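You operate a simulated robot arm through the tools that you are given. There is no shell and no other tool.

Carry out the task below with a simulated two-armed robot. There is one attempt and no reset: what you move stays moved.

TASK
Fill the humidifier from the blue water tank to the green band.
Fine: open the filler lid and swing the spout over first, stop inside the band, spill no more than a spoonful; then spout back, lid shut; switch and dial stay. Where these are worked on the way, their far stop is far enough and under half their travel is too little: filler lid, swing spout.
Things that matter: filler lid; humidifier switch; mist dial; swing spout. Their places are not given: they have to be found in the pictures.

The check looks at the end state, three seconds after you hand in, the way a careful person would. Anything else that was tipped, shoved, dropped, spilled or broken makes it a failure. Lids that push on must go on centred and level and be pressed home; caps that screw on are set level and turned clockwise until they are tight.

THE ROBOT
Two 7-joint arms with two-finger grippers on one trunk that stands fixed in place. Base frame: the origin is at the foot of the trunk, x ahead of it, y to its left, z up. Units: mm, rad, N and s.
The left shoulder is at [118, 176, 974], the right one opposite. With the tool pointing down near the work surface each hand reaches from about 100 to 880 mm from the base axis, measured 20 degrees to its own side. Payload 2.94 kg a hand.
Tool frame (each hand has its own): the origin (TCP) lies between the finger pads and is the grasp point; the fingertips stand 30 mm ahead of it; z points along the fingers, y is the line along which they close. Largest opening 138 mm; the body of the gripper starts 109 mm behind the TCP.
Orientation is told as [roll, pitch, yaw] about the base's x, y, z axes, in that order, counted from this pose: with the fingers straight down and closing along the base's y, the tool's x points along the base's -x, its y along +y and its z along -z.

THE INTERFACE
- The arms move only by the tool jog_arm. It takes "left_steps", "right_steps" or both (then of equal length, played together; a hand with none holds still); each is a list of rows, each a list of 7 numbers: the shift along the base's x, y, z in mm, then the turn, a rotation vector about the base's x, y, z in rad, then the finger opening in mm, from 0 to 138. In form: [[dx, dy, dz, wx, wy, wz, gripper], ...]. A call has 1 to 20 rows; each row is the pose to reach, as a shift and turn from the pose commanded when the call began. Rows are played at 5 a second. More than 50 mm and 0.15 rad between two rows, or a gripper value outside its range, and nothing of the call is played. A pose out of reach is approached as far as the arm can. The call stops where the force on the tool passes 90 N (or 10 N more than at its start, if that is more) or the arm is blocked; 0.2 s more then pass. The fingers move at their own pace and stop on an object; they squeeze with about 30 N. The grip force told is the motor's: it shows also when the fingers shut on nothing. Time passes only in rows, and 0.2 s behind the last, so rows that repeat a pose let the fingers close. The reply holds the time, the measured pose of the TCP, the force on the tool along the base axes, the opening and the grip force, in the units named above and with some noise, with the torque about the TCP (base axes, N m) and any sound that the robot's microphone picked up.
- Cameras (640 x 400 px; columns grow to the right, rows downward): "scene" is now at [240, 48.6, 1425]; the picture's right is [0.75, -0.66, 0.00], its down [-0.58, -0.67, -0.47] and it looks along [0.31, 0.36, -0.88] (base axes); focal length 334 px, centre (320, 200). "left" rides on the left gripper at [71, -19, -146] in its tool frame; the picture's right is [0.26, 0.97, 0.00], its down [-0.85, 0.23, -0.48] and it looks along [-0.46, 0.12, 0.88] (tool axes); focal length 280 px, centre (320, 200). "right" rides on the right gripper at [71, 19, -146] in its tool frame; the picture's right is [-0.26, 0.97, 0.00], its down [-0.85, -0.23, -0.48] and it looks along [-0.46, -0.12, 0.88] (tool axes); focal length 280 px, centre (320, 200).
- camera(camera): a new picture of that camera. It takes no simulated time.
- lift_body(by): slides the trunk up (or, below 0, down) by that many mm; the arms and the scene camera ride with it, the base frame stays. It gives what a move gives, with no picture.
- head_to(pan, tilt): turns the head with the scene camera to pan (to the left, within 2.094 rad either way) and tilt (down, from -0.506 to 1.204), counted from straight ahead of the robot. It gives what a move gives.
- locate(camera, pixels): for up to 12 pixels [column, row] of the newest picture of that camera ("zoom" is the newest enlarged one), the place [x, y, z] in the base frame of the surface seen there, good to about 2 mm. It takes no simulated time.
- inspect(camera, box): a new picture of the part [left, top, right, bottom] of that camera's present view, enlarged. It takes no simulated time.
- job_done(): hands the job in; it is judged then, once.

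Leave the grippers open and the arms clear of the work at the hand-in unless told otherwise.

The tools are called after "Request:" as a command line: name --argument value ..., lists and objects as JSON in quotes. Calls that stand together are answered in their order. jog_arm: Moves the arms, as the interface text tells. Its arguments: {"type":"object","properties":{"left_steps":{"type":"array","items":{"type":"array","items":{"type":"number"}}},"right_steps":{"type":"array","items":{"type":"array","items":{"type":"number"}}}},"required":[]} The other tools are called the same way: lift_body (by) slides the trunk up or down; head_to (pan, tilt) turns the head that bears the scene camera; camera (camera) takes a picture; locate (camera, pixels) gives the place of the surface under pixels of a picture; inspect (camera, box) takes an enlarged picture of a part of a camera's view; job_done () hands the job in.

At the start:

```text
time_s: 0.0
left_ee_pos: [474.6, 523.5, 887.0]
left_tool_rot: [-0.001, 0.0, 0.002]
left_contact_force: [-0.4, -0.2, -0.1]
left_moment: [-0.02, 0.0, -0.03]
left_width: 138.0
left_finger_force: 0.0
right_ee_pos: [647.7, 90.3, 844.5]
right_tool_rot: [-0.001, 0.002, -0.001]
right_contact_force: [-0.2, -0.1, -0.1]
right_moment: [-0.01, 0.0, 0.01]
right_width: 137.8
right_finger_force: 0.0
trunk travel left (down, up): [-150.0, 584.0]
head pan, tilt: [0.855, 1.079]
```

scene: 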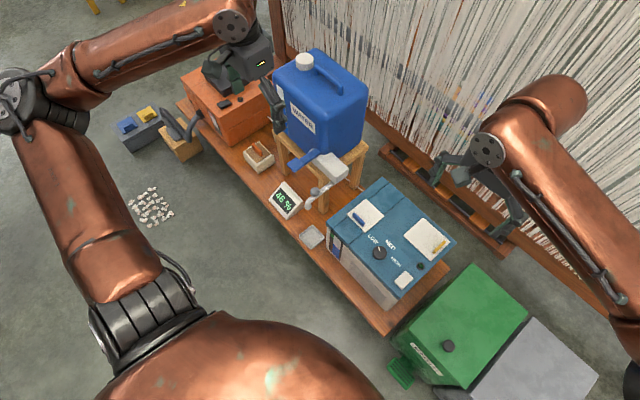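
right: 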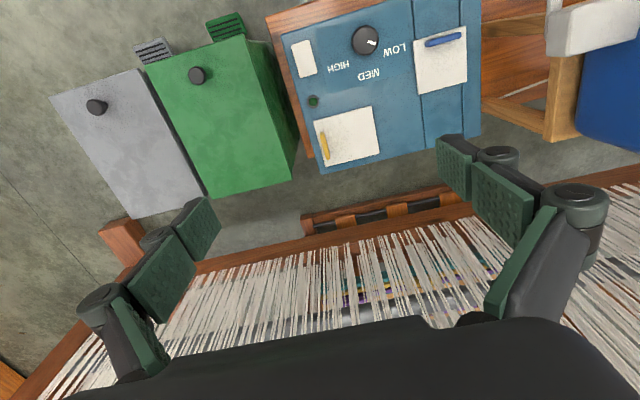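
left: 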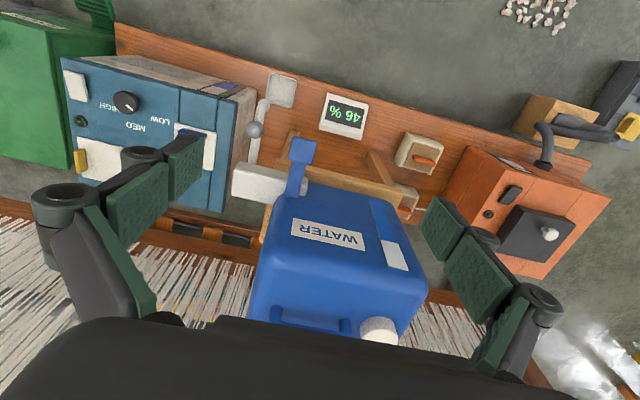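

I see a blue water tank on a wooden stand, with a tap and a spout, and a blue humidifier with two white lids, one with a blue handle and one with a yellow handle. I'll enlarge these areas before moving anything.

Request:
inspect --camera "scene" --box '[240, 130, 480, 320]'

Request:
inspect --camera "left" --box '[60, 60, 320, 240]'

Request:
inspect --camera "right" --box '[260, 0, 640, 200]'

```text
2.11 times, centred on (360, 225) of scene
```

zoom: 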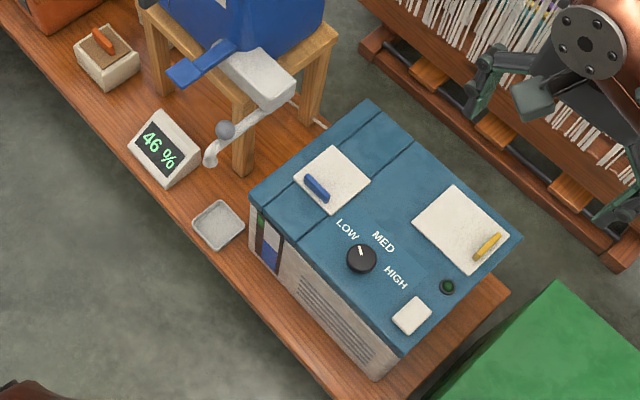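

```text
2.22 times, centred on (190, 150) of left
```

zoom: 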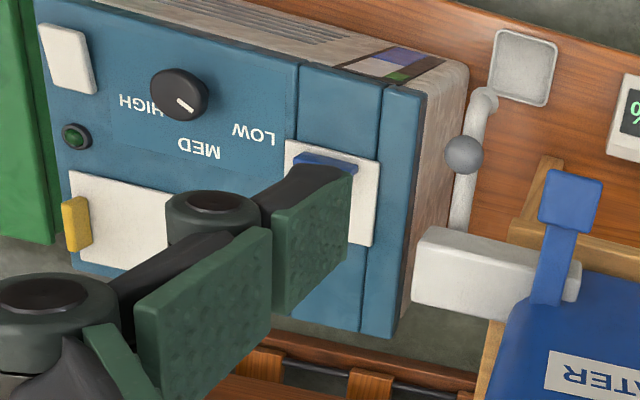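

```text
1.68 times, centred on (450, 100) of right
```

zoom: 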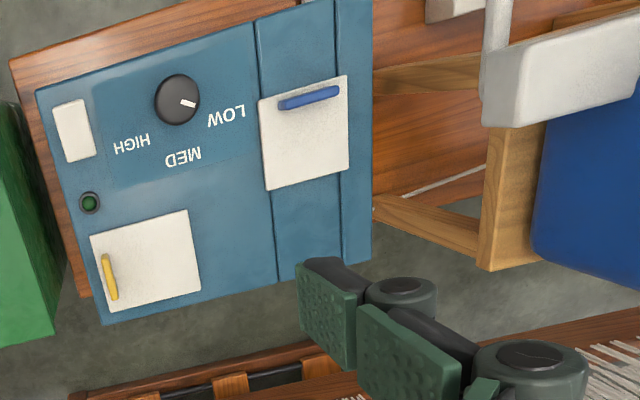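

The lid with the blue handle sits over the tank section, on the gauge side. The yellow one sits elsewhere. I'll measure the lid, handle, spout and its knob, tap lever and gauge in the scene picture.

Request:
inspect --camera "scene" --box '[290, 140, 390, 210]'

Request:
locate --camera "scene" --pixels '[[359, 218], [347, 213], [366, 198], [379, 211], [364, 226], [325, 191], [311, 201], [320, 192], [334, 165], [300, 160], [312, 237], [378, 253]]'

Request:
locate --camera "scene" --pixels '[[380, 180], [456, 240], [334, 226], [392, 304], [423, 231], [440, 248], [403, 280], [420, 266], [336, 250], [320, 155], [345, 177], [316, 170]]'

```text
5.71 times, centred on (340, 175) of scene
```

zoom: 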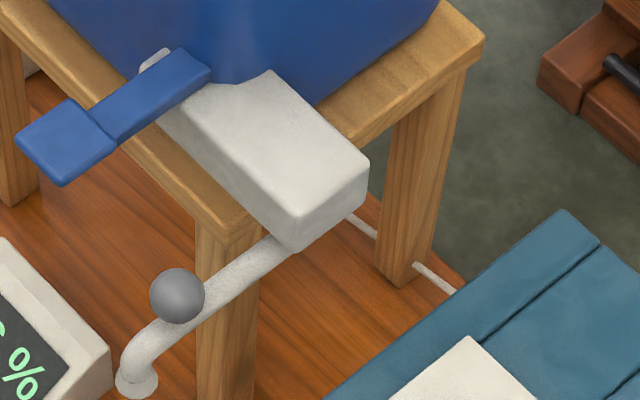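

```text
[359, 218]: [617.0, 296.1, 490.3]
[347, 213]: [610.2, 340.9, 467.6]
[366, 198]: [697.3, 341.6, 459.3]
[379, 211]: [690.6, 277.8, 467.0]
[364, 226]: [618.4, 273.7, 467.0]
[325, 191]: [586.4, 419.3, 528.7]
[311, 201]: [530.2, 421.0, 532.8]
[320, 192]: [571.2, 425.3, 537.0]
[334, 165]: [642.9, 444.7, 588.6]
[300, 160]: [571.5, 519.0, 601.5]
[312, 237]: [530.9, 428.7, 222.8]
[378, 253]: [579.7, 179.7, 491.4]
```

```text
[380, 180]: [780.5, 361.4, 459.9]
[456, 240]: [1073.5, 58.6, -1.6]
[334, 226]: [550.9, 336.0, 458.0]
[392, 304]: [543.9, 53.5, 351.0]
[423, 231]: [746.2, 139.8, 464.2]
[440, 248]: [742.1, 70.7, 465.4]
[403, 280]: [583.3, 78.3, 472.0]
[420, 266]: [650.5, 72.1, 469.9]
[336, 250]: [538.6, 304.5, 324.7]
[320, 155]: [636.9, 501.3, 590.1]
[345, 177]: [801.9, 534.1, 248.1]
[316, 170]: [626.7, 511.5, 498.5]
```

The blue-handled lid covers x 610–697, y 274–342 at z≈467, with its handle on the near edge. The spout's outlet is near (530, 422) and its knob is near (571, 425, 537). I'll look closer at the gauge, the tap and the lever.

Request:
inspect --camera "scene" --box '[320, 205, 370, 270]'

Request:
inspect --camera "left" --box '[200, 70, 350, 220]'

Request:
inspect --camera "scene" --box '[335, 190, 395, 235]'

```text
6.15 times, centred on (345, 238) of scene
```

zoom: 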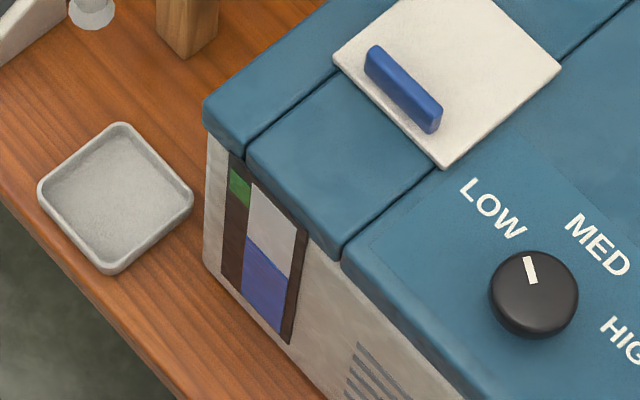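

```text
2.67 times, centred on (275, 145) of left
```

zoom: 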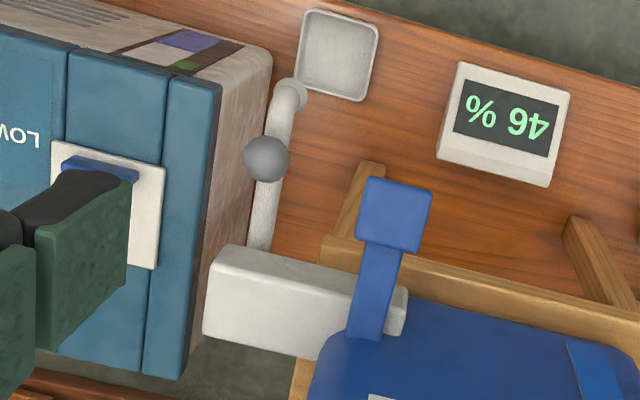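

```text
8.89 times, centred on (365, 212) of scene
```

zoom: 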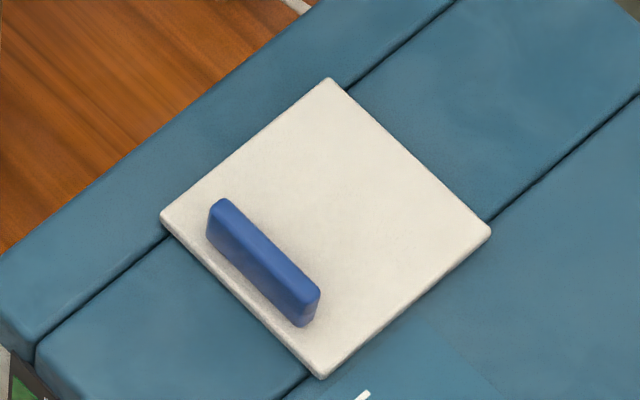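

The water level is below the green band in the gauge window. I'll measure the lever, spout and gauge.

Request:
inspect --camera "scene" --box '[280, 140, 360, 210]'

Request:
locate --camera "scene" --pixels '[[294, 164], [300, 169], [302, 158], [308, 161], [314, 155], [320, 151], [330, 158], [345, 172], [338, 183], [330, 187], [318, 191], [312, 206]]'

Request:
locate --camera "left" --pixels '[[298, 138], [308, 150], [293, 165], [290, 180], [286, 192], [238, 180], [285, 210], [273, 160], [263, 112], [258, 150], [254, 130], [299, 190]]'

Request:
locate --camera "scene" --pixels '[[331.8, 235.9], [331.8, 233], [332.5, 239], [336, 240], [336, 248], [337, 255], [341, 260], [331, 230], [357, 216], [361, 222]]'

```text
5.71 times, centred on (320, 175) of scene
```

zoom: 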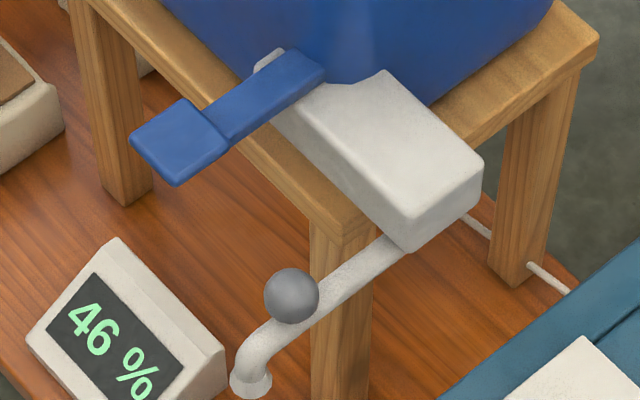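

```text
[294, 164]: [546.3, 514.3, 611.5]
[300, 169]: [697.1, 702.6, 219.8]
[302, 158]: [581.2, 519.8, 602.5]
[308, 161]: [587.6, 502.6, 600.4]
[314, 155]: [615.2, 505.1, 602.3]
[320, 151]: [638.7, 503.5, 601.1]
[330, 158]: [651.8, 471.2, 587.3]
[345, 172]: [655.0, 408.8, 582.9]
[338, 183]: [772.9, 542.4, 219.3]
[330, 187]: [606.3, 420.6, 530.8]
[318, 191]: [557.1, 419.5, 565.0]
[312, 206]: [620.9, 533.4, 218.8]
```

```text
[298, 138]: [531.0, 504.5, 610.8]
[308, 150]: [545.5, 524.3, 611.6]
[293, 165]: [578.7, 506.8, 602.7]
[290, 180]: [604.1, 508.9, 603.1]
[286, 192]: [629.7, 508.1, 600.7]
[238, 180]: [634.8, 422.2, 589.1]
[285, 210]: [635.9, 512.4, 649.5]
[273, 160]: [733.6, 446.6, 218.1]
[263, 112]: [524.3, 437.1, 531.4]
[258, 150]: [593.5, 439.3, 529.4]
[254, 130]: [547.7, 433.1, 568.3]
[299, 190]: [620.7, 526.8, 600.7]
```

```text
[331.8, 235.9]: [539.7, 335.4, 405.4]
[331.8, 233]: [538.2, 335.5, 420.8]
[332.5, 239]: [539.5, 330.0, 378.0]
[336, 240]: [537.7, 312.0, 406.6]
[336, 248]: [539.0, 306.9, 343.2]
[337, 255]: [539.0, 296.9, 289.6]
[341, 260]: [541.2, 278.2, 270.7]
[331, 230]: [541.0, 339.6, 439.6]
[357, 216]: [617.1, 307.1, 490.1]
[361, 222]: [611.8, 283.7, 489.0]
```

The handle bar runs along y, from about 283 to 310, at x≈614 with its top at z≈490. The hinge should be on the far edge, x≈697. I'll bring the right hand over the handle with yaw +90° so the fingers close along x, stopping high first to look.

Request:
jog_arm --right_steps '[[0, 15, -10, 0, 0, 0.14, 138], [-3, 35, -25, 0, 0, 0.28, 120], [-6, 55, -40, 0, 0, 0.42, 100], [-10, 75, -55, 0, 0, 0.56, 80], [-13, 95, -70, 0, 0, 0.7, 70], [-16, 115, -85, 0, 0, 0.84, 70], [-20, 135, -100, 0, 0, 0.98, 70], [-24, 155, -115, 0, 0, 1.12, 70], [-28, 175, -130, 0, 0, 1.26, 70], [-31, 190, -140, 0, 0, 1.4, 70], [-34, 207, -150, 0, 0, 1.54, 70], [-34, 207, -150, 0, 0, 1.5708, 70], [-34, 207, -150, 0, 0, 1.5708, 70]]'

Request:
camera --camera "right"

Request:
camera --camera "scene"

```text
time_s: 2.8
left_ee_pos: [475.1, 524.3, 885.5]
left_tool_rot: [-0.002, 0.001, 0.0]
left_contact_force: [0.5, 0.7, 0.3]
left_moment: [0.04, 0.01, 0.0]
left_width: 137.9
left_finger_force: 0.0
right_ee_pos: [612.7, 298.5, 695.3]
right_tool_rot: [0.0, 0.002, 1.573]
right_contact_force: [0.2, 0.1, 0.2]
right_moment: [0.02, 0.03, -0.02]
right_width: 70.1
right_finger_force: 0.0
trunk travel left (down, up): [-150.0, 584.0]
head pan, tilt: [0.855, 1.079]
```

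```text
taken
```

right: 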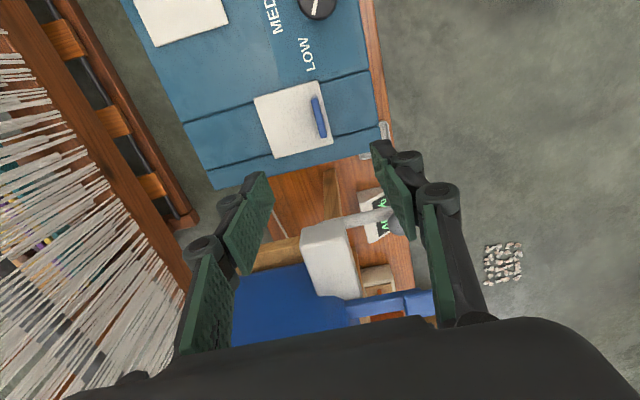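

```text
taken
```

scene: 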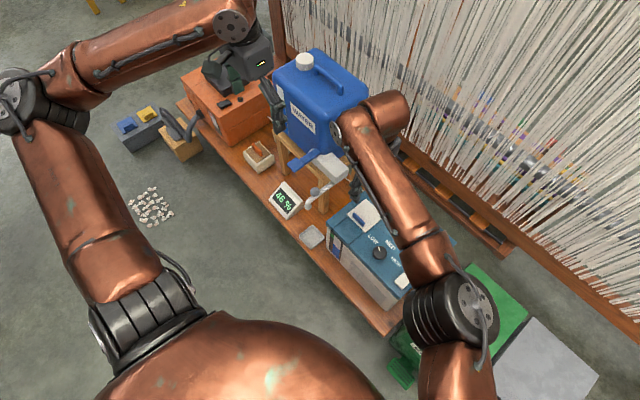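

The hand is in place over the lid, with the handle around pixel (318, 117). I'll enlarge and measure it.

Request:
inspect --camera "right" --box '[240, 70, 350, 170]'

Request:
locate --camera "right" --pixels '[[315, 100], [319, 117], [324, 134], [312, 98], [327, 135], [255, 99], [317, 82], [333, 146], [276, 157], [290, 120], [266, 125]]'

```text
4.00 times, centred on (295, 120) of right
```

zoom: 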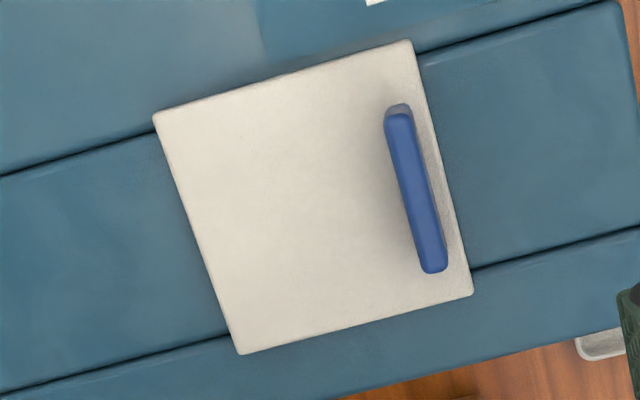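

```text
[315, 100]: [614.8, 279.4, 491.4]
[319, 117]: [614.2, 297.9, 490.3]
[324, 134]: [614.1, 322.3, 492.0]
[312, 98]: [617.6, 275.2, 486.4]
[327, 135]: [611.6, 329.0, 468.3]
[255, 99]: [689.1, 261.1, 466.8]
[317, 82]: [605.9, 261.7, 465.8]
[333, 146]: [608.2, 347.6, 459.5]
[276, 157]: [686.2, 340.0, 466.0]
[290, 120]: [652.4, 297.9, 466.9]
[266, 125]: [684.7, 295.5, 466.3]
```

The handle is at x 614.5, y 277–324, top z 491. The lid spans x 604–690, with the hinge at about x 690. I'll lower to TCP z≈503 and close on the handle.

Request:
jog_arm --right_steps '[[1, 2, -45, 0, 0, 0, 50], [1, 2, -90, 0, 0, 0, 45], [1, 2, -130, 0, 0, 0, 40], [1, 2, -160, 0, 0, 0, 40], [1, 2, -180, 0, 0, 0, 40], [1, 2, -192, 0, 0, 0, 40], [1, 2, -192, 0, 0, 0, 40]]'

Request:
camera --camera "right"

```text
time_s: 4.4
left_ee_pos: [474.6, 523.3, 886.9]
left_tool_rot: [0.0, -0.001, -0.002]
left_contact_force: [-0.1, -0.9, 0.2]
left_moment: [0.02, -0.01, 0.0]
left_width: 137.9
left_finger_force: 0.0
right_ee_pos: [606.9, 294.0, 537.6]
right_tool_rot: [0.0, 0.0, 1.57]
right_contact_force: [-0.1, -0.8, 1.4]
right_moment: [0.0, 0.01, 0.03]
right_width: 39.9
right_finger_force: 0.0
right hand out of reach, approached as far as the arm can: row 4, 5, 6, 7
trunk travel left (down, up): [-150.0, 584.0]
head pan, tilt: [0.855, 1.079]
```

```text
taken
```

right: 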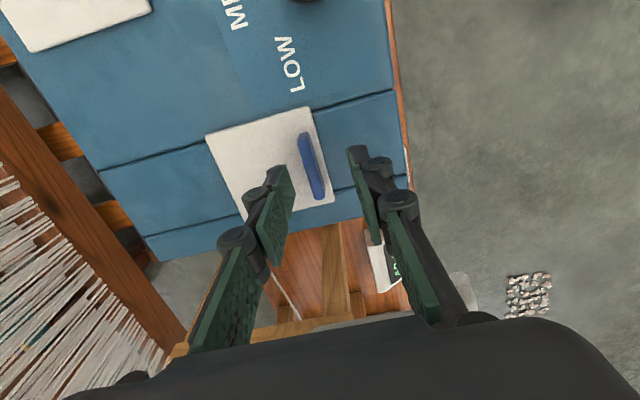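

The right arm can't reach lower than z≈537 here, so the trunk has to come down. First I'll raise the right hand, and check how much room the left hand has above the tank.

Request:
jog_arm --right_steps '[[1, 2, -150, 0, 0, 0, 40], [1, 2, -120, 0, 0, 0, 40], [1, 2, -80, 0, 0, 0, 40], [1, 2, -80, 0, 0, 0, 40]]'

Request:
locate --camera "left" --pixels '[[380, 330], [300, 270], [420, 290], [260, 310], [520, 230], [545, 235], [545, 135], [620, 125], [390, 250], [400, 300]]'

```text
refused: row 1 steps farther than a row can; nothing moved
```

```text
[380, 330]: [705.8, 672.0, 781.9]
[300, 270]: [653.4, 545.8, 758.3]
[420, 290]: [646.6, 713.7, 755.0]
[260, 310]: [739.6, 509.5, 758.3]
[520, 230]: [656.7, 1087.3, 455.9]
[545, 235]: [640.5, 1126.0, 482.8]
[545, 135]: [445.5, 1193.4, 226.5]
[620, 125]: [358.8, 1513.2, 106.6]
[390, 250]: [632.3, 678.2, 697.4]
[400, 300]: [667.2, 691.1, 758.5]
```

That was refused because I counted the shift the wrong way. The left hand, at x≈475, is clear of the tank, whose near face is at x≈632. I'll raise the right hand and then lower the trunk.

Request:
jog_arm --right_steps '[[0, 0, 40, 0, 0, 0, 40], [0, 0, 80, 0, 0, 0, 40], [0, 0, 110, 0, 0, 0, 40], [0, 0, 110, 0, 0, 0, 40]]'

Request:
lift_body --by -110

Request:
camera --camera "right"

Request:
camera --camera "scene"

```text
time_s: 5.4
left_ee_pos: [474.7, 524.3, 885.2]
left_tool_rot: [-0.002, 0.002, 0.001]
left_contact_force: [-0.5, -0.2, 0.4]
left_moment: [-0.05, 0.03, 0.0]
left_width: 137.8
left_finger_force: 0.0
right_ee_pos: [608.1, 295.1, 646.4]
right_tool_rot: [-0.001, 0.003, 1.572]
right_contact_force: [0.4, 0.0, -0.3]
right_moment: [-0.04, 0.03, -0.02]
right_width: 39.9
right_finger_force: 0.2
trunk travel left (down, up): [-150.0, 584.0]
head pan, tilt: [0.855, 1.079]
```

```text
time_s: 6.8
left_ee_pos: [474.5, 522.5, 776.2]
left_tool_rot: [0.0, 0.0, -0.002]
left_contact_force: [0.1, -0.3, 0.2]
left_moment: [0.02, -0.02, -0.03]
left_width: 137.6
left_finger_force: 0.0
right_ee_pos: [607.2, 294.5, 539.1]
right_tool_rot: [-0.001, -0.001, 1.572]
right_contact_force: [-0.5, -0.7, 0.3]
right_moment: [0.0, -0.03, -0.01]
right_width: 40.0
right_finger_force: 0.1
trunk travel left (down, up): [-40.0, 694.0]
head pan, tilt: [0.855, 1.079]
```

```text
taken
```

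right: 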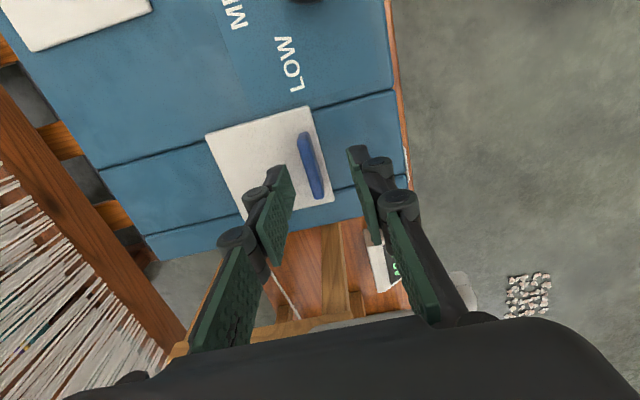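

```text
taken
```

scene: 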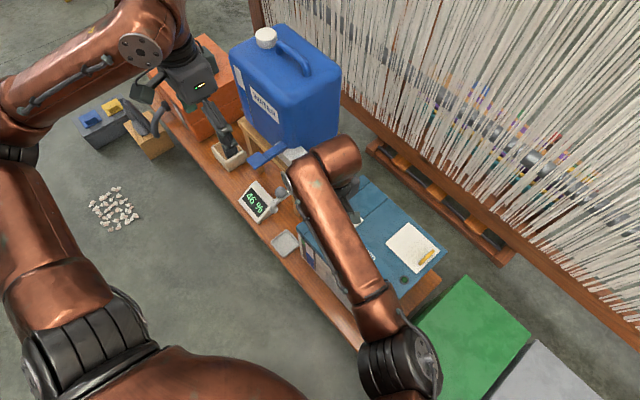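

There's room now. I'll shift to x 614.5, y 300, then go down to z≈503 and close on the handle.

Request:
jog_arm --right_steps '[[7, 5, -5, 0, 0, 0, 40], [7, 5, -20, 0, 0, 0, 40], [7, 5, -34, 0, 0, 0, 40], [7, 5, -34, 0, 0, 0, 40]]'

Request:
camera --camera "right"

```text
time_s: 7.8
left_ee_pos: [473.7, 524.1, 776.3]
left_tool_rot: [0.001, 0.0, 0.001]
left_contact_force: [0.6, 0.3, -0.3]
left_moment: [-0.02, 0.01, 0.03]
left_width: 138.0
left_finger_force: 0.2
right_ee_pos: [614.3, 298.9, 501.6]
right_tool_rot: [-0.001, 0.003, 1.571]
right_contact_force: [-0.2, -0.7, 0.0]
right_moment: [0.02, 0.0, 0.0]
right_width: 40.1
right_finger_force: 0.1
trunk travel left (down, up): [-40.0, 694.0]
head pan, tilt: [0.855, 1.079]
```

```text
taken
```

right: 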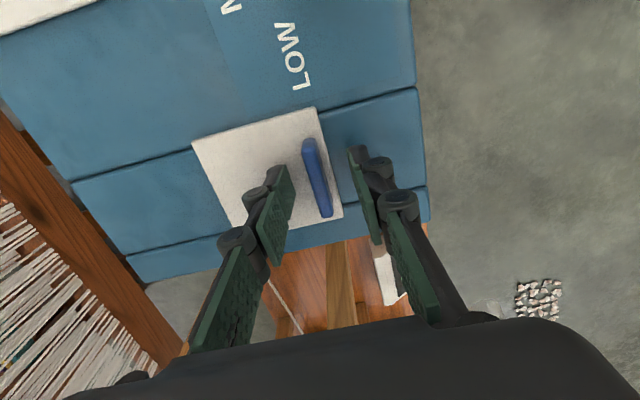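

The handle is between the fingers, so I'll close on it.

Request:
jog_arm --right_steps '[[0, 0, 0, 0, 0, 0, 15], [0, 0, 0, 0, 0, 0, 3], [0, 0, 0, 0, 0, 0, 3], [0, 0, 0, 0, 0, 0, 3]]'

Request:
camera --camera "right"

```text
time_s: 8.8
left_ee_pos: [475.8, 524.3, 775.5]
left_tool_rot: [-0.004, 0.002, 0.001]
left_contact_force: [0.0, -0.5, 0.3]
left_moment: [-0.03, 0.01, 0.0]
left_width: 138.1
left_finger_force: 0.1
right_ee_pos: [615.0, 299.3, 502.2]
right_tool_rot: [0.001, 0.002, 1.571]
right_contact_force: [12.1, 3.9, -0.8]
right_moment: [0.15, -0.36, -0.02]
right_width: 8.6
right_finger_force: 36.6
trunk travel left (down, up): [-40.0, 694.0]
head pan, tilt: [0.855, 1.079]
```

```text
taken
```

right: 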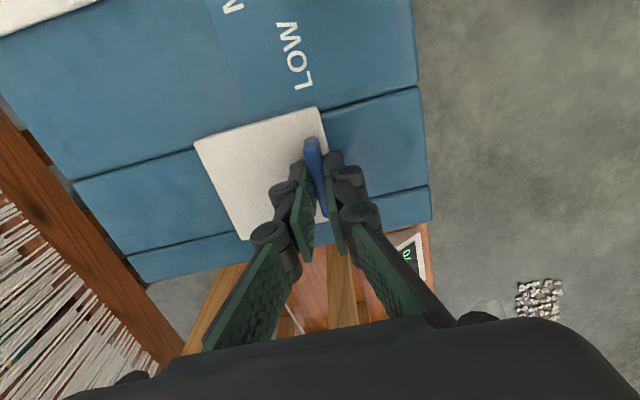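

I have the handle, at width 8.6. I'll begin lifting the lid with a gentle arc about the far edge and watch the force.

Request:
jog_arm --right_steps '[[4.3, 0, 7.3, 0, 0.1, 0, 3], [9.3, 0, 14.2, 0, 0.2, 0, 3], [14.9, 0, 20.6, 0, 0.3, 0, 3], [14.9, 0, 20.6, 0, 0.3, 0, 3]]'

Request:
camera --camera "right"

Request:
camera --camera "scene"

```text
time_s: 9.8
left_ee_pos: [490.6, 518.2, 774.4]
left_tool_rot: [0.004, 0.005, 0.002]
left_contact_force: [-0.8, -2.0, 1.3]
left_moment: [0.22, -0.09, -0.02]
left_width: 138.0
left_finger_force: 0.0
right_ee_pos: [637.2, 292.0, 534.6]
right_tool_rot: [0.325, -0.009, 1.567]
right_contact_force: [-14.2, 21.8, 5.8]
right_moment: [0.03, 0.64, 0.14]
right_width: 9.3
right_finger_force: 36.6
right hand out of reach, approached as far as the arm can: row 3, 4
trunk travel left (down, up): [-40.0, 694.0]
head pan, tilt: [0.855, 1.079]
```

```text
taken
```

right: 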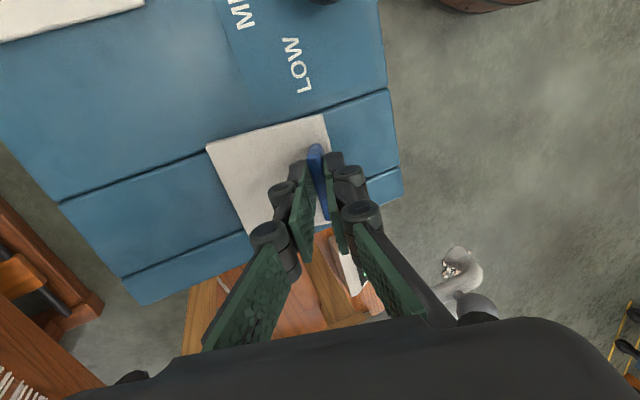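

```text
taken
```

scene: 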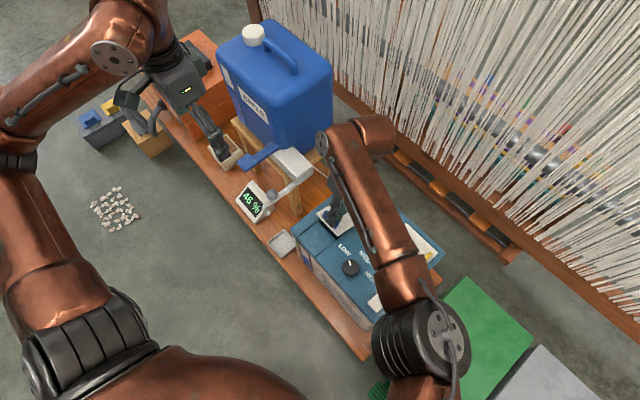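

The left hand and the scene view also shifted by about 15 mm, which I didn't expect. Before going on, I'll check that the humidifier and the tank stand haven't moved.

Request:
inspect --camera "scene" --box '[220, 130, 460, 320]'

Request:
locate --camera "scene" --pixels '[[351, 268], [292, 229], [438, 266], [252, 203], [283, 242], [270, 196], [253, 36], [303, 163], [243, 166], [325, 210], [376, 303], [345, 192]]'

Request:
locate --camera "right" --pixels '[[207, 145], [323, 113], [316, 150], [390, 90], [402, 195], [150, 300], [140, 0], [240, 160]]'

```text
2.11 times, centred on (340, 225) of scene
```

zoom: 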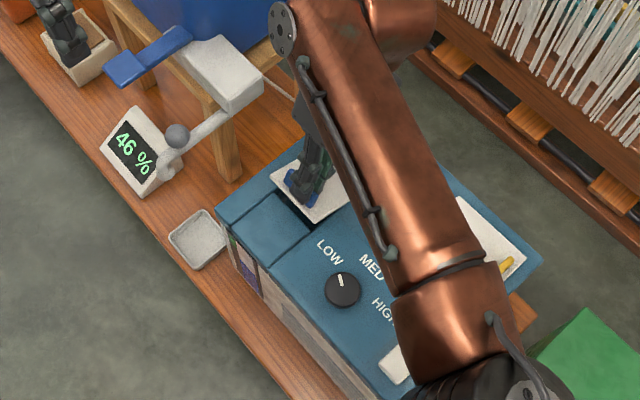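

```text
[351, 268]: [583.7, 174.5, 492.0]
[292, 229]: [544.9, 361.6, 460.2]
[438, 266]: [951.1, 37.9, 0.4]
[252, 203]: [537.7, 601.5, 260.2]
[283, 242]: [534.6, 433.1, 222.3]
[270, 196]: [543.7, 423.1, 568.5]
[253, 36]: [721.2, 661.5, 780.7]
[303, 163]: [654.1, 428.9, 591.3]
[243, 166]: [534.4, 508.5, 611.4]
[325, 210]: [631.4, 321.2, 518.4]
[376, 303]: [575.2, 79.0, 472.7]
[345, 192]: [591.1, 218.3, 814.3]
```

```text
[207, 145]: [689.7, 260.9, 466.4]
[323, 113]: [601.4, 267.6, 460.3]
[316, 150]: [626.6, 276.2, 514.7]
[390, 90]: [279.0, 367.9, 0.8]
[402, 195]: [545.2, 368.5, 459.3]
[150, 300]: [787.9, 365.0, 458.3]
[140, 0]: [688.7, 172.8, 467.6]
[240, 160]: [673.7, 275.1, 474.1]
```

The objects are where they were, and the lid has begun to open: handle top now at z≈515. I'll hold still for a moment to see whether the arm offsets settle.

Request:
jog_arm --right_steps '[[0, 0, 0, 0, 0, 0, 3], [0, 0, 0, 0, 0, 0, 3]]'

Request:
head_to --pan 0.3 --tilt 1.2

Request:
camera --camera "scene"

```text
time_s: 10.2
left_ee_pos: [458.4, 519.8, 782.8]
left_tool_rot: [-0.022, -0.077, 0.01]
left_contact_force: [-0.4, 0.2, 0.3]
left_moment: [0.01, -0.02, -0.04]
left_width: 137.9
left_finger_force: 0.2
right_ee_pos: [635.7, 281.3, 537.2]
right_tool_rot: [0.294, 0.039, 1.48]
right_contact_force: [6.3, 22.9, -8.3]
right_moment: [0.75, -0.13, 0.48]
right_width: 10.6
right_finger_force: 38.4
trunk travel left (down, up): [-40.0, 694.0]
head pan, tilt: [0.855, 1.079]
stopped in row 1 (right hand): the arm was blocked; the commanded pose is now the measured one
```

```text
time_s: 11.1
left_ee_pos: [455.2, 517.9, 789.7]
left_tool_rot: [-0.015, -0.078, 0.011]
left_contact_force: [-0.4, 2.7, 1.1]
left_moment: [-0.1, -0.01, -0.02]
left_width: 137.7
left_finger_force: 0.1
right_ee_pos: [622.2, 295.0, 550.6]
right_tool_rot: [0.289, 0.007, 1.523]
right_contact_force: [-1.3, 2.8, 0.1]
right_moment: [-0.23, -0.13, 0.09]
right_width: 0.0
right_finger_force: 27.9
trunk travel left (down, up): [-40.0, 694.0]
head pan, tilt: [0.3, 1.201]
```

```text
taken
```

scene: 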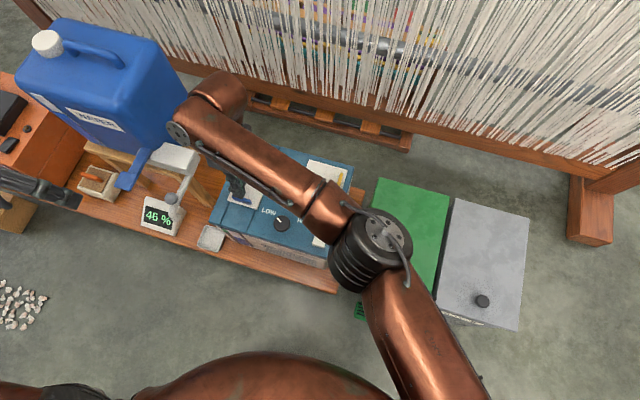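

The grip came off the handle: the fingers are shut at 0 and the hand is at z≈550. The arm seems to have hit a joint limit and jolted. I'll look at where everything is now.

Request:
inspect --camera "scene" --box '[180, 130, 380, 290]'

Request:
camera --camera "right"

Request:
camera --camera "left"

Request:
locate --camera "scene" --pixels '[[380, 235], [345, 275], [325, 215], [280, 170], [210, 90], [405, 300], [440, 380], [280, 223], [370, 310], [395, 270]]'

```text
2.50 times, centred on (280, 210) of scene
```

zoom: 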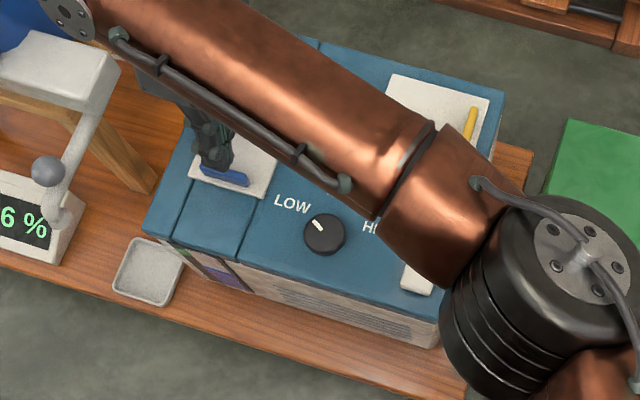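

```text
taken
```

right: 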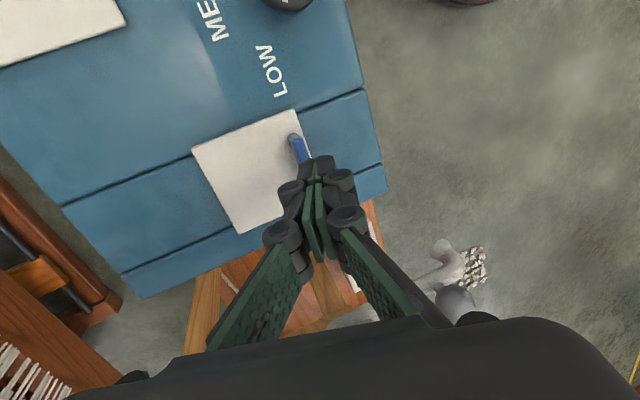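

```text
taken
```

left: 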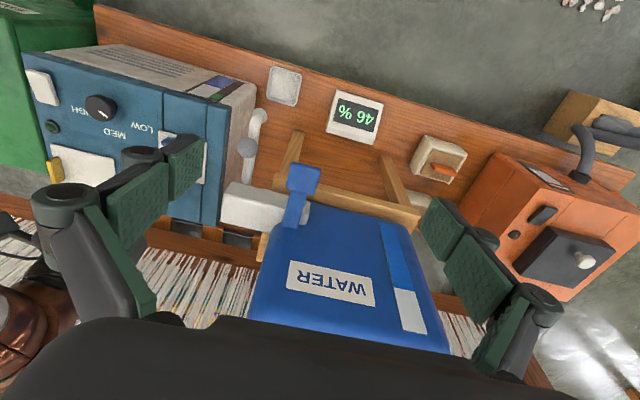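

```text
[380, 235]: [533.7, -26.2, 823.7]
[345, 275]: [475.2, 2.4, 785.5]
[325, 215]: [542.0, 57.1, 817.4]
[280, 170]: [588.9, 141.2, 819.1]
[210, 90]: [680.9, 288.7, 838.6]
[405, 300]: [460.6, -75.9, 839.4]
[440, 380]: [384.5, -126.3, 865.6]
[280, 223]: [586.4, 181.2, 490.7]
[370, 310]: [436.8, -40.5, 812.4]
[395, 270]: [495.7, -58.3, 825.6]
```

What I can see:
- The lid fell shut again, so it needs to go past upright to stay open.
- The right arm is at the edge of its reach here. The left shoulder is much closer.

I'll withdraw the right hand, straight up first with the tilt undone, then off to the right.

Request:
jog_arm --right_steps '[[-3, 0, 30, 0, -0.08, 0, 20], [-6, -10, 70, 0, -0.18, 0, 20], [-10, -30, 110, 0, -0.285, 0, 20], [-20, -60, 150, 0, -0.285, 0, 20], [-35, -100, 170, 0, -0.285, 0, 20], [-50, -140, 180, 0, -0.285, 0, 20], [-70, -180, 190, 0, -0.285, 0, 20], [-90, -220, 195, 0, -0.285, 0, 20]]'

Request:
camera --camera "scene"

```text
refused: row 4 steps farther than a row can; nothing moved
```

```text
taken
```

scene: 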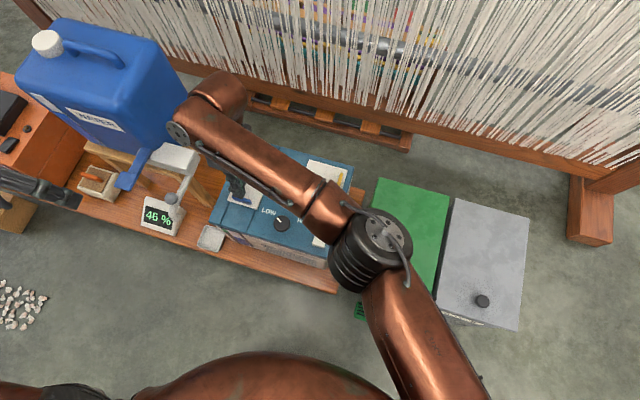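

That was refused because one step was too big. I'll repeat it with smaller steps.

Request:
jog_arm --right_steps '[[-3, 0, 30, 0, -0.08, 0, 20], [-6, -10, 65, 0, -0.18, 0, 20], [-10, -25, 100, 0, -0.285, 0, 20], [-20, -50, 130, 0, -0.285, 0, 20], [-35, -85, 150, 0, -0.285, 0, 20], [-50, -125, 160, 0, -0.285, 0, 20], [-65, -165, 170, 0, -0.285, 0, 20], [-80, -205, 175, 0, -0.285, 0, 20], [-95, -245, 180, 0, -0.285, 0, 20], [-110, -285, 180, 0, -0.285, 0, 20], [-125, -325, 180, 0, -0.285, 0, 20], [-140, -365, 180, 0, -0.285, 0, 20]]'

Request:
camera --camera "scene"

```text
time_s: 11.4
left_ee_pos: [425.1, 516.3, 800.7]
left_tool_rot: [-0.014, -0.123, 0.006]
left_contact_force: [1.2, 0.2, 0.8]
left_moment: [0.0, 0.14, 0.01]
left_width: 138.0
left_finger_force: 0.0
right_ee_pos: [598.4, 288.2, 583.2]
right_tool_rot: [0.207, 0.0, 1.526]
right_contact_force: [1.1, -0.8, -1.0]
right_moment: [0.11, 0.16, 0.01]
right_width: 20.2
right_finger_force: 0.1
trunk travel left (down, up): [-40.0, 694.0]
head pan, tilt: [0.3, 1.201]
stopped in row 1 (right hand): the arm was blocked; the commanded pose is now the measured one
```

```text
taken
```

scene: 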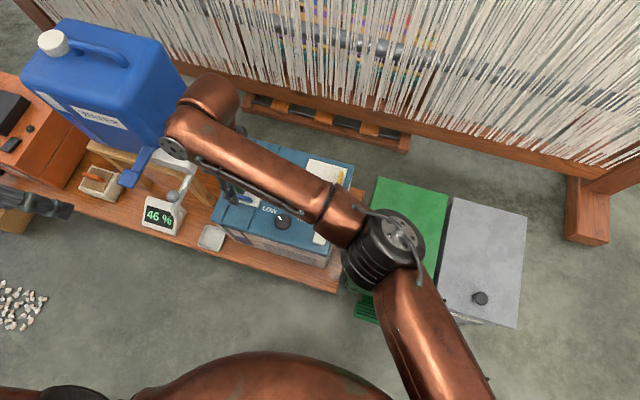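

The arm reports being blocked, and the left hand moved again by itself. I'll hold both hands still and read the poses before doing more.

Request:
jog_arm --right_steps '[[0, 0, 0, 0, 0, 0, 20]]' --left_steps '[[0, 0, 0, 0, 0, 0, 138]]'

Request:
camera --camera "left"

Request:
camera --camera "scene"

Request:
camera --camera "right"

```text
time_s: 11.8
left_ee_pos: [434.9, 516.5, 796.1]
left_tool_rot: [-0.015, -0.104, 0.003]
left_contact_force: [1.8, 0.1, -0.7]
left_moment: [-0.01, 0.12, 0.0]
left_width: 137.9
left_finger_force: 0.0
right_ee_pos: [602.8, 287.6, 576.7]
right_tool_rot: [0.22, 0.005, 1.527]
right_contact_force: [1.0, -0.3, -1.4]
right_moment: [0.04, 0.17, -0.01]
right_width: 20.0
right_finger_force: 0.1
trunk travel left (down, up): [-40.0, 694.0]
head pan, tilt: [0.3, 1.201]
```

```text
taken
```

left: 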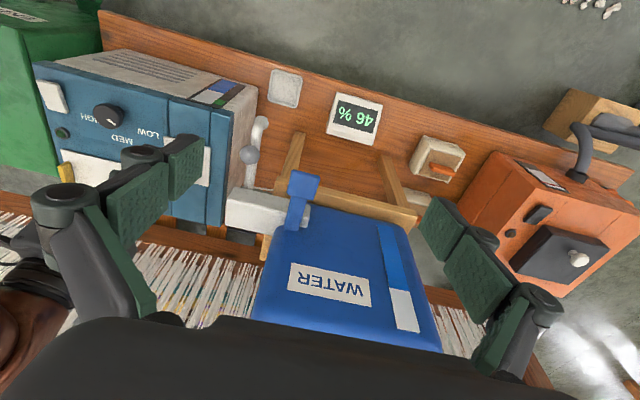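

```text
taken
```

scene: 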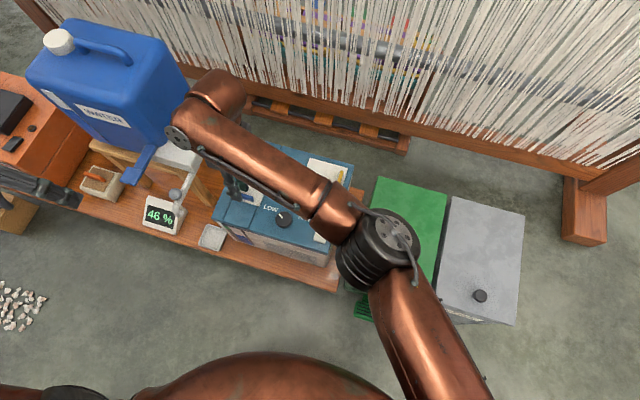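

```text
taken
```

right: 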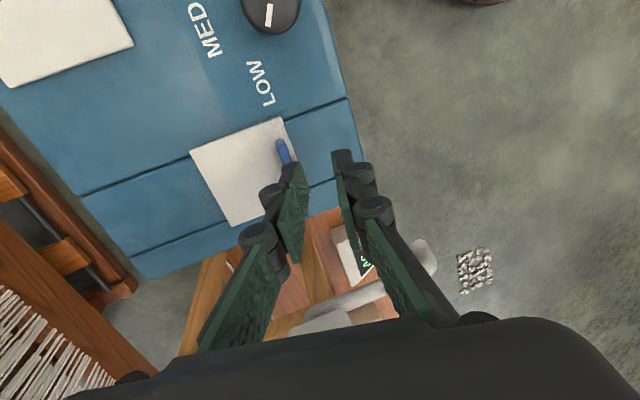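

The whole robot seems to be rocking slightly, since both hands and the head camera shift together. I'll hold still for a few seconds so it can settle.

Request:
jog_arm --right_steps '[[0, 0, 0, 0, 0, 0, 20], [0, 0, 0, 0, 0, 0, 20], [0, 0, 0, 0, 0, 0, 20], [0, 0, 0, 0, 0, 0, 20], [0, 0, 0, 0, 0, 0, 20]]'

Request:
camera --camera "scene"

```text
time_s: 13.1
left_ee_pos: [433.2, 515.9, 795.6]
left_tool_rot: [-0.019, -0.113, 0.004]
left_contact_force: [-0.3, 0.1, -0.1]
left_moment: [-0.02, 0.06, 0.01]
left_width: 138.2
left_finger_force: 0.0
right_ee_pos: [600.9, 289.2, 577.6]
right_tool_rot: [0.22, 0.004, 1.531]
right_contact_force: [-0.2, 0.5, 0.1]
right_moment: [-0.04, 0.01, -0.02]
right_width: 20.1
right_finger_force: 0.0
trunk travel left (down, up): [-40.0, 694.0]
head pan, tilt: [0.3, 1.201]
```

```text
taken
```

scene: 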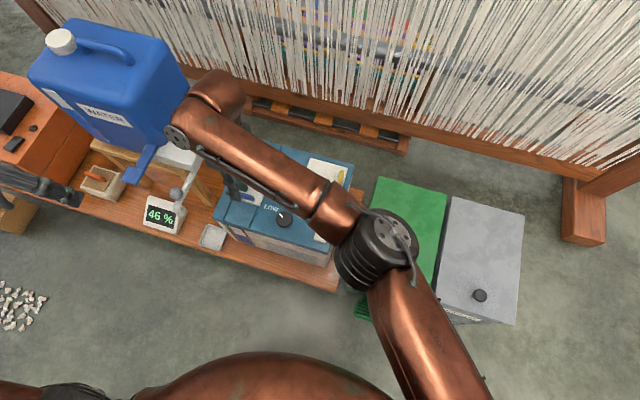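

It has settled. I'll move the right hand up gently in small steps.

Request:
jog_arm --right_steps '[[0, -3, 10, 0, 0, 0, 20], [0, -6, 20, 0, 0, 0, 20], [0, -9, 30, 0, 0, 0, 20], [0, -12, 40, 0, 0, 0, 20], [0, -15, 50, 0, 0, 0, 20], [0, -15, 50, 0, 0, 0, 20], [0, -15, 50, 0, 0, 0, 20]]'

```text
time_s: 14.7
left_ee_pos: [432.2, 516.8, 797.0]
left_tool_rot: [-0.021, -0.114, 0.007]
left_contact_force: [-0.1, -0.3, 0.5]
left_moment: [0.0, -0.01, 0.01]
left_width: 138.2
left_finger_force: 0.0
right_ee_pos: [601.3, 275.5, 628.4]
right_tool_rot: [0.217, 0.004, 1.531]
right_contact_force: [0.1, 0.4, -0.2]
right_moment: [-0.01, -0.02, 0.0]
right_width: 19.7
right_finger_force: 0.2
trunk travel left (down, up): [-40.0, 694.0]
head pan, tilt: [0.3, 1.201]
```

That moved steadily. I'll carry on withdrawing the right hand at a moderate pace and undo the tilt.

Request:
jog_arm --right_steps '[[-5, -10, 15, 0, -0.03, 0, 20], [-10, -25, 30, 0, -0.06, 0, 20], [-16, -45, 45, 0, -0.09, 0, 20], [-24, -68, 60, 0, -0.12, 0, 20], [-32, -92, 72, 0, -0.15, 0, 20], [-40, -116, 84, 0, -0.18, 0, 20], [-48, -140, 94, 0, -0.21, 0, 20], [-56, -164, 104, 0, -0.215, 0, 20], [-64, -188, 110, 0, -0.215, 0, 20], [-72, -212, 116, 0, -0.215, 0, 20], [-80, -236, 120, 0, -0.215, 0, 20], [-88, -260, 120, 0, -0.215, 0, 20], [-96, -284, 120, 0, -0.215, 0, 20], [-104, -308, 120, 0, -0.215, 0, 20], [-112, -332, 120, 0, -0.215, 0, 20], [-112, -332, 120, 0, -0.215, 0, 20]]'

Request:
head_to --pan 0.6 --tilt 1.1

Request:
camera --camera "scene"

```text
time_s: 18.1
left_ee_pos: [432.2, 516.3, 796.4]
left_tool_rot: [-0.02, -0.114, 0.007]
left_contact_force: [-0.3, 0.4, -0.6]
left_moment: [0.0, 0.0, 0.04]
left_width: 137.9
left_finger_force: 0.1
right_ee_pos: [490.3, -57.6, 747.9]
right_tool_rot: [0.003, -0.007, 1.532]
right_contact_force: [0.1, -0.3, 0.1]
right_moment: [0.01, 0.0, 0.01]
right_width: 20.2
right_finger_force: 0.0
trunk travel left (down, up): [-40.0, 694.0]
head pan, tilt: [0.3, 1.201]
```

```text
time_s: 18.9
left_ee_pos: [433.2, 516.1, 796.9]
left_tool_rot: [-0.02, -0.111, 0.003]
left_contact_force: [0.3, 1.0, 1.1]
left_moment: [0.0, 0.0, 0.03]
left_width: 137.9
left_finger_force: 0.0
right_ee_pos: [490.3, -58.8, 748.7]
right_tool_rot: [0.003, -0.008, 1.533]
right_contact_force: [0.1, -0.2, -0.4]
right_moment: [-0.01, 0.01, 0.0]
right_width: 19.9
right_finger_force: 0.1
trunk travel left (down, up): [-40.0, 694.0]
head pan, tilt: [0.6, 1.1]
```

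```text
taken
```

scene: 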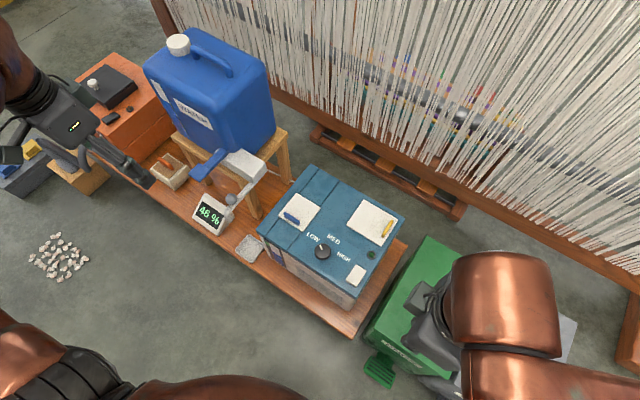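

The right hand is clear and the scene is intact. I'll level the left hand and bring it above the handle, leaving the fingers closing along y so they can take the bar by its two ends. The bar can then pivot in the grip.

Request:
jog_arm --left_steps '[[10, -10, 0, 0.005, 0.02, 0, 130], [25, -30, 0, 0.01, 0.04, 0, 120], [40, -50, 0, 0.015, 0.06, 0, 110], [55, -70, 0, 0.02, 0.08, 0, 100], [70, -90, -5, 0.02, 0.1, 0, 90], [85, -110, -15, 0.02, 0.112, 0, 90], [100, -130, -25, 0.02, 0.112, 0, 90], [115, -150, -35, 0.02, 0.112, 0, 90], [130, -168, -50, 0.02, 0.112, 0, 90], [148, -186, -65, 0.02, 0.112, 0, 90], [165, -201, -80, 0.02, 0.112, 0, 90], [181, -216, -97, 0.02, 0.112, 0, 90], [181, -216, -97, 0.02, 0.112, 0, 90]]'

Request:
camera --camera "left"

Request:
camera --camera "scene"

```text
time_s: 21.6
left_ee_pos: [621.1, 300.1, 696.5]
left_tool_rot: [0.006, 0.01, 0.008]
left_contact_force: [-0.2, 0.1, 0.0]
left_moment: [0.01, -0.04, 0.01]
left_width: 90.1
left_finger_force: 0.1
right_ee_pos: [496.0, -58.4, 744.8]
right_tool_rot: [0.012, -0.007, 1.531]
right_contact_force: [0.3, -0.5, 0.6]
right_moment: [0.0, -0.05, -0.02]
right_width: 19.9
right_finger_force: 0.0
trunk travel left (down, up): [-40.0, 694.0]
head pan, tilt: [0.6, 1.1]
```

```text
taken
```

left: 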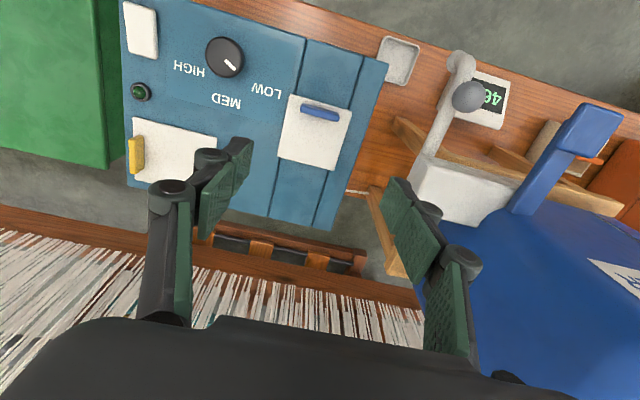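

```text
taken
```

scene: 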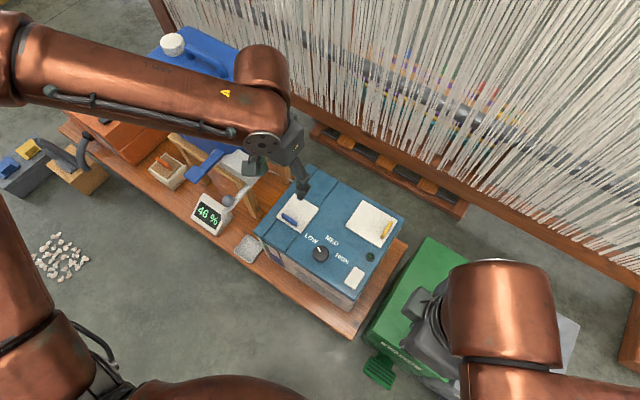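

The left forearm now passes near the tank. I'll measure the clearance before going lower.

Request:
locate --camera "scene" --pixels '[[60, 60], [120, 85], [180, 100], [230, 135], [200, 130], [265, 70], [150, 55], [230, 80], [120, 115], [265, 140], [260, 165]]'

Request:
jog_arm --left_steps '[[0, 0, 0, 0, 0, 0, 90], [0, 0, 0, 0, 0, 0, 90]]'

```text
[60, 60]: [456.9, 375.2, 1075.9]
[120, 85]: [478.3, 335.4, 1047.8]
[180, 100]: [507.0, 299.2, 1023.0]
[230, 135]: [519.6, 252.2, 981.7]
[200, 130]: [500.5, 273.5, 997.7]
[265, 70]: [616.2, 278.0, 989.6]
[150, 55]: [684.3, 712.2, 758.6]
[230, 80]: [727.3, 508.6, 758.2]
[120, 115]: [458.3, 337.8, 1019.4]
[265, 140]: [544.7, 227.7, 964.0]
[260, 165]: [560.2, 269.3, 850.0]
```

```text
time_s: 22.2
left_ee_pos: [621.5, 296.8, 692.8]
left_tool_rot: [0.002, 0.01, 0.002]
left_contact_force: [0.3, -0.1, 0.7]
left_moment: [-0.01, -0.05, 0.03]
left_width: 90.2
left_finger_force: 0.1
right_ee_pos: [499.6, -61.3, 743.3]
right_tool_rot: [0.011, -0.003, 1.53]
right_contact_force: [0.5, 0.0, -0.3]
right_moment: [0.05, -0.11, -0.01]
right_width: 20.0
right_finger_force: 0.0
trunk travel left (down, up): [-40.0, 694.0]
head pan, tilt: [0.6, 1.1]
```

The forearm is far above the tank, at z≈1000. I'll correct x and y, then lower to just above the handle and re-read the pose.

Request:
jog_arm --left_steps '[[-4, 2, -20, 0, 0, 0, 90], [-7, 4, -50, 0, 0, 0, 90], [-7, 4, -80, 0, 0, 0, 90], [-7, 4, -110, 0, 0, 0, 90], [-7, 4, -135, 0, 0, 0, 90], [-7, 4, -150, 0, 0, 0, 80], [-7, 4, -150, 0, 0, 0, 75], [-7, 4, -150, 0, 0, 0, 75], [-7, 4, -150, 0, 0, 0, 75]]'

Request:
camera --camera "left"

```text
time_s: 22.6
left_ee_pos: [588.7, 306.0, 683.3]
left_tool_rot: [-0.002, 0.003, 0.028]
left_contact_force: [0.4, 1.9, -1.1]
left_moment: [-0.26, -0.03, 0.0]
left_width: 90.0
left_finger_force: 0.1
right_ee_pos: [483.1, -48.6, 770.4]
right_tool_rot: [0.01, -0.017, 1.463]
right_contact_force: [-1.2, 1.9, 0.4]
right_moment: [-0.13, -0.14, 0.02]
right_width: 20.0
right_finger_force: 0.1
trunk travel left (down, up): [-40.0, 694.0]
head pan, tilt: [0.6, 1.1]
stopped in row 1 (left hand): the arm was blocked; the commanded pose is now the measured one
```

```text
taken
```

left: 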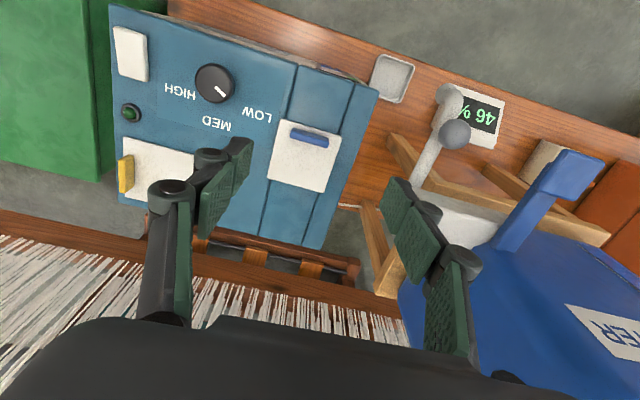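

Another jolt moved both hands, so some part of the robot may be touching something out of view. I'll check the right arm against the green bin and look around the robot before going on.

Request:
camera --camera "scene"

Request:
locate --camera "scene" --pixels '[[500, 300], [440, 260], [400, 300], [560, 340], [540, 260], [450, 310], [520, 380], [430, 345], [60, 340], [200, 390], [20, 250], [90, 350]]'

Request:
camera --camera "right"

```text
taken
```

scene: 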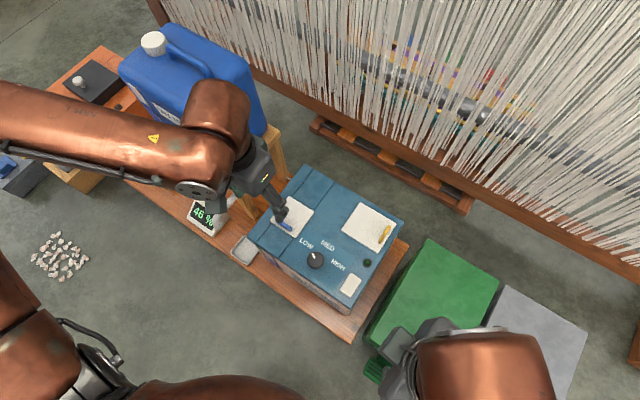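

```text
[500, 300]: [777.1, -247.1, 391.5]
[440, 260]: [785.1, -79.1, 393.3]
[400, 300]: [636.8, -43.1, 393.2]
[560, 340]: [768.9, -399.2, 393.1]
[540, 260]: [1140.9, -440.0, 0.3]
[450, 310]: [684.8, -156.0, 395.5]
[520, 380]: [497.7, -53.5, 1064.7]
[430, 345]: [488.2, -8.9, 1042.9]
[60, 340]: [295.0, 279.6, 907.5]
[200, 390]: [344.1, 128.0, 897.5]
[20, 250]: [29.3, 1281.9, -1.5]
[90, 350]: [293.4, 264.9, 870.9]
```

```text
taken
```

right: 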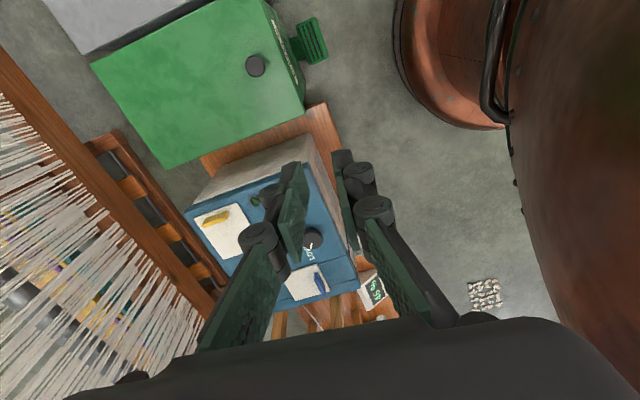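

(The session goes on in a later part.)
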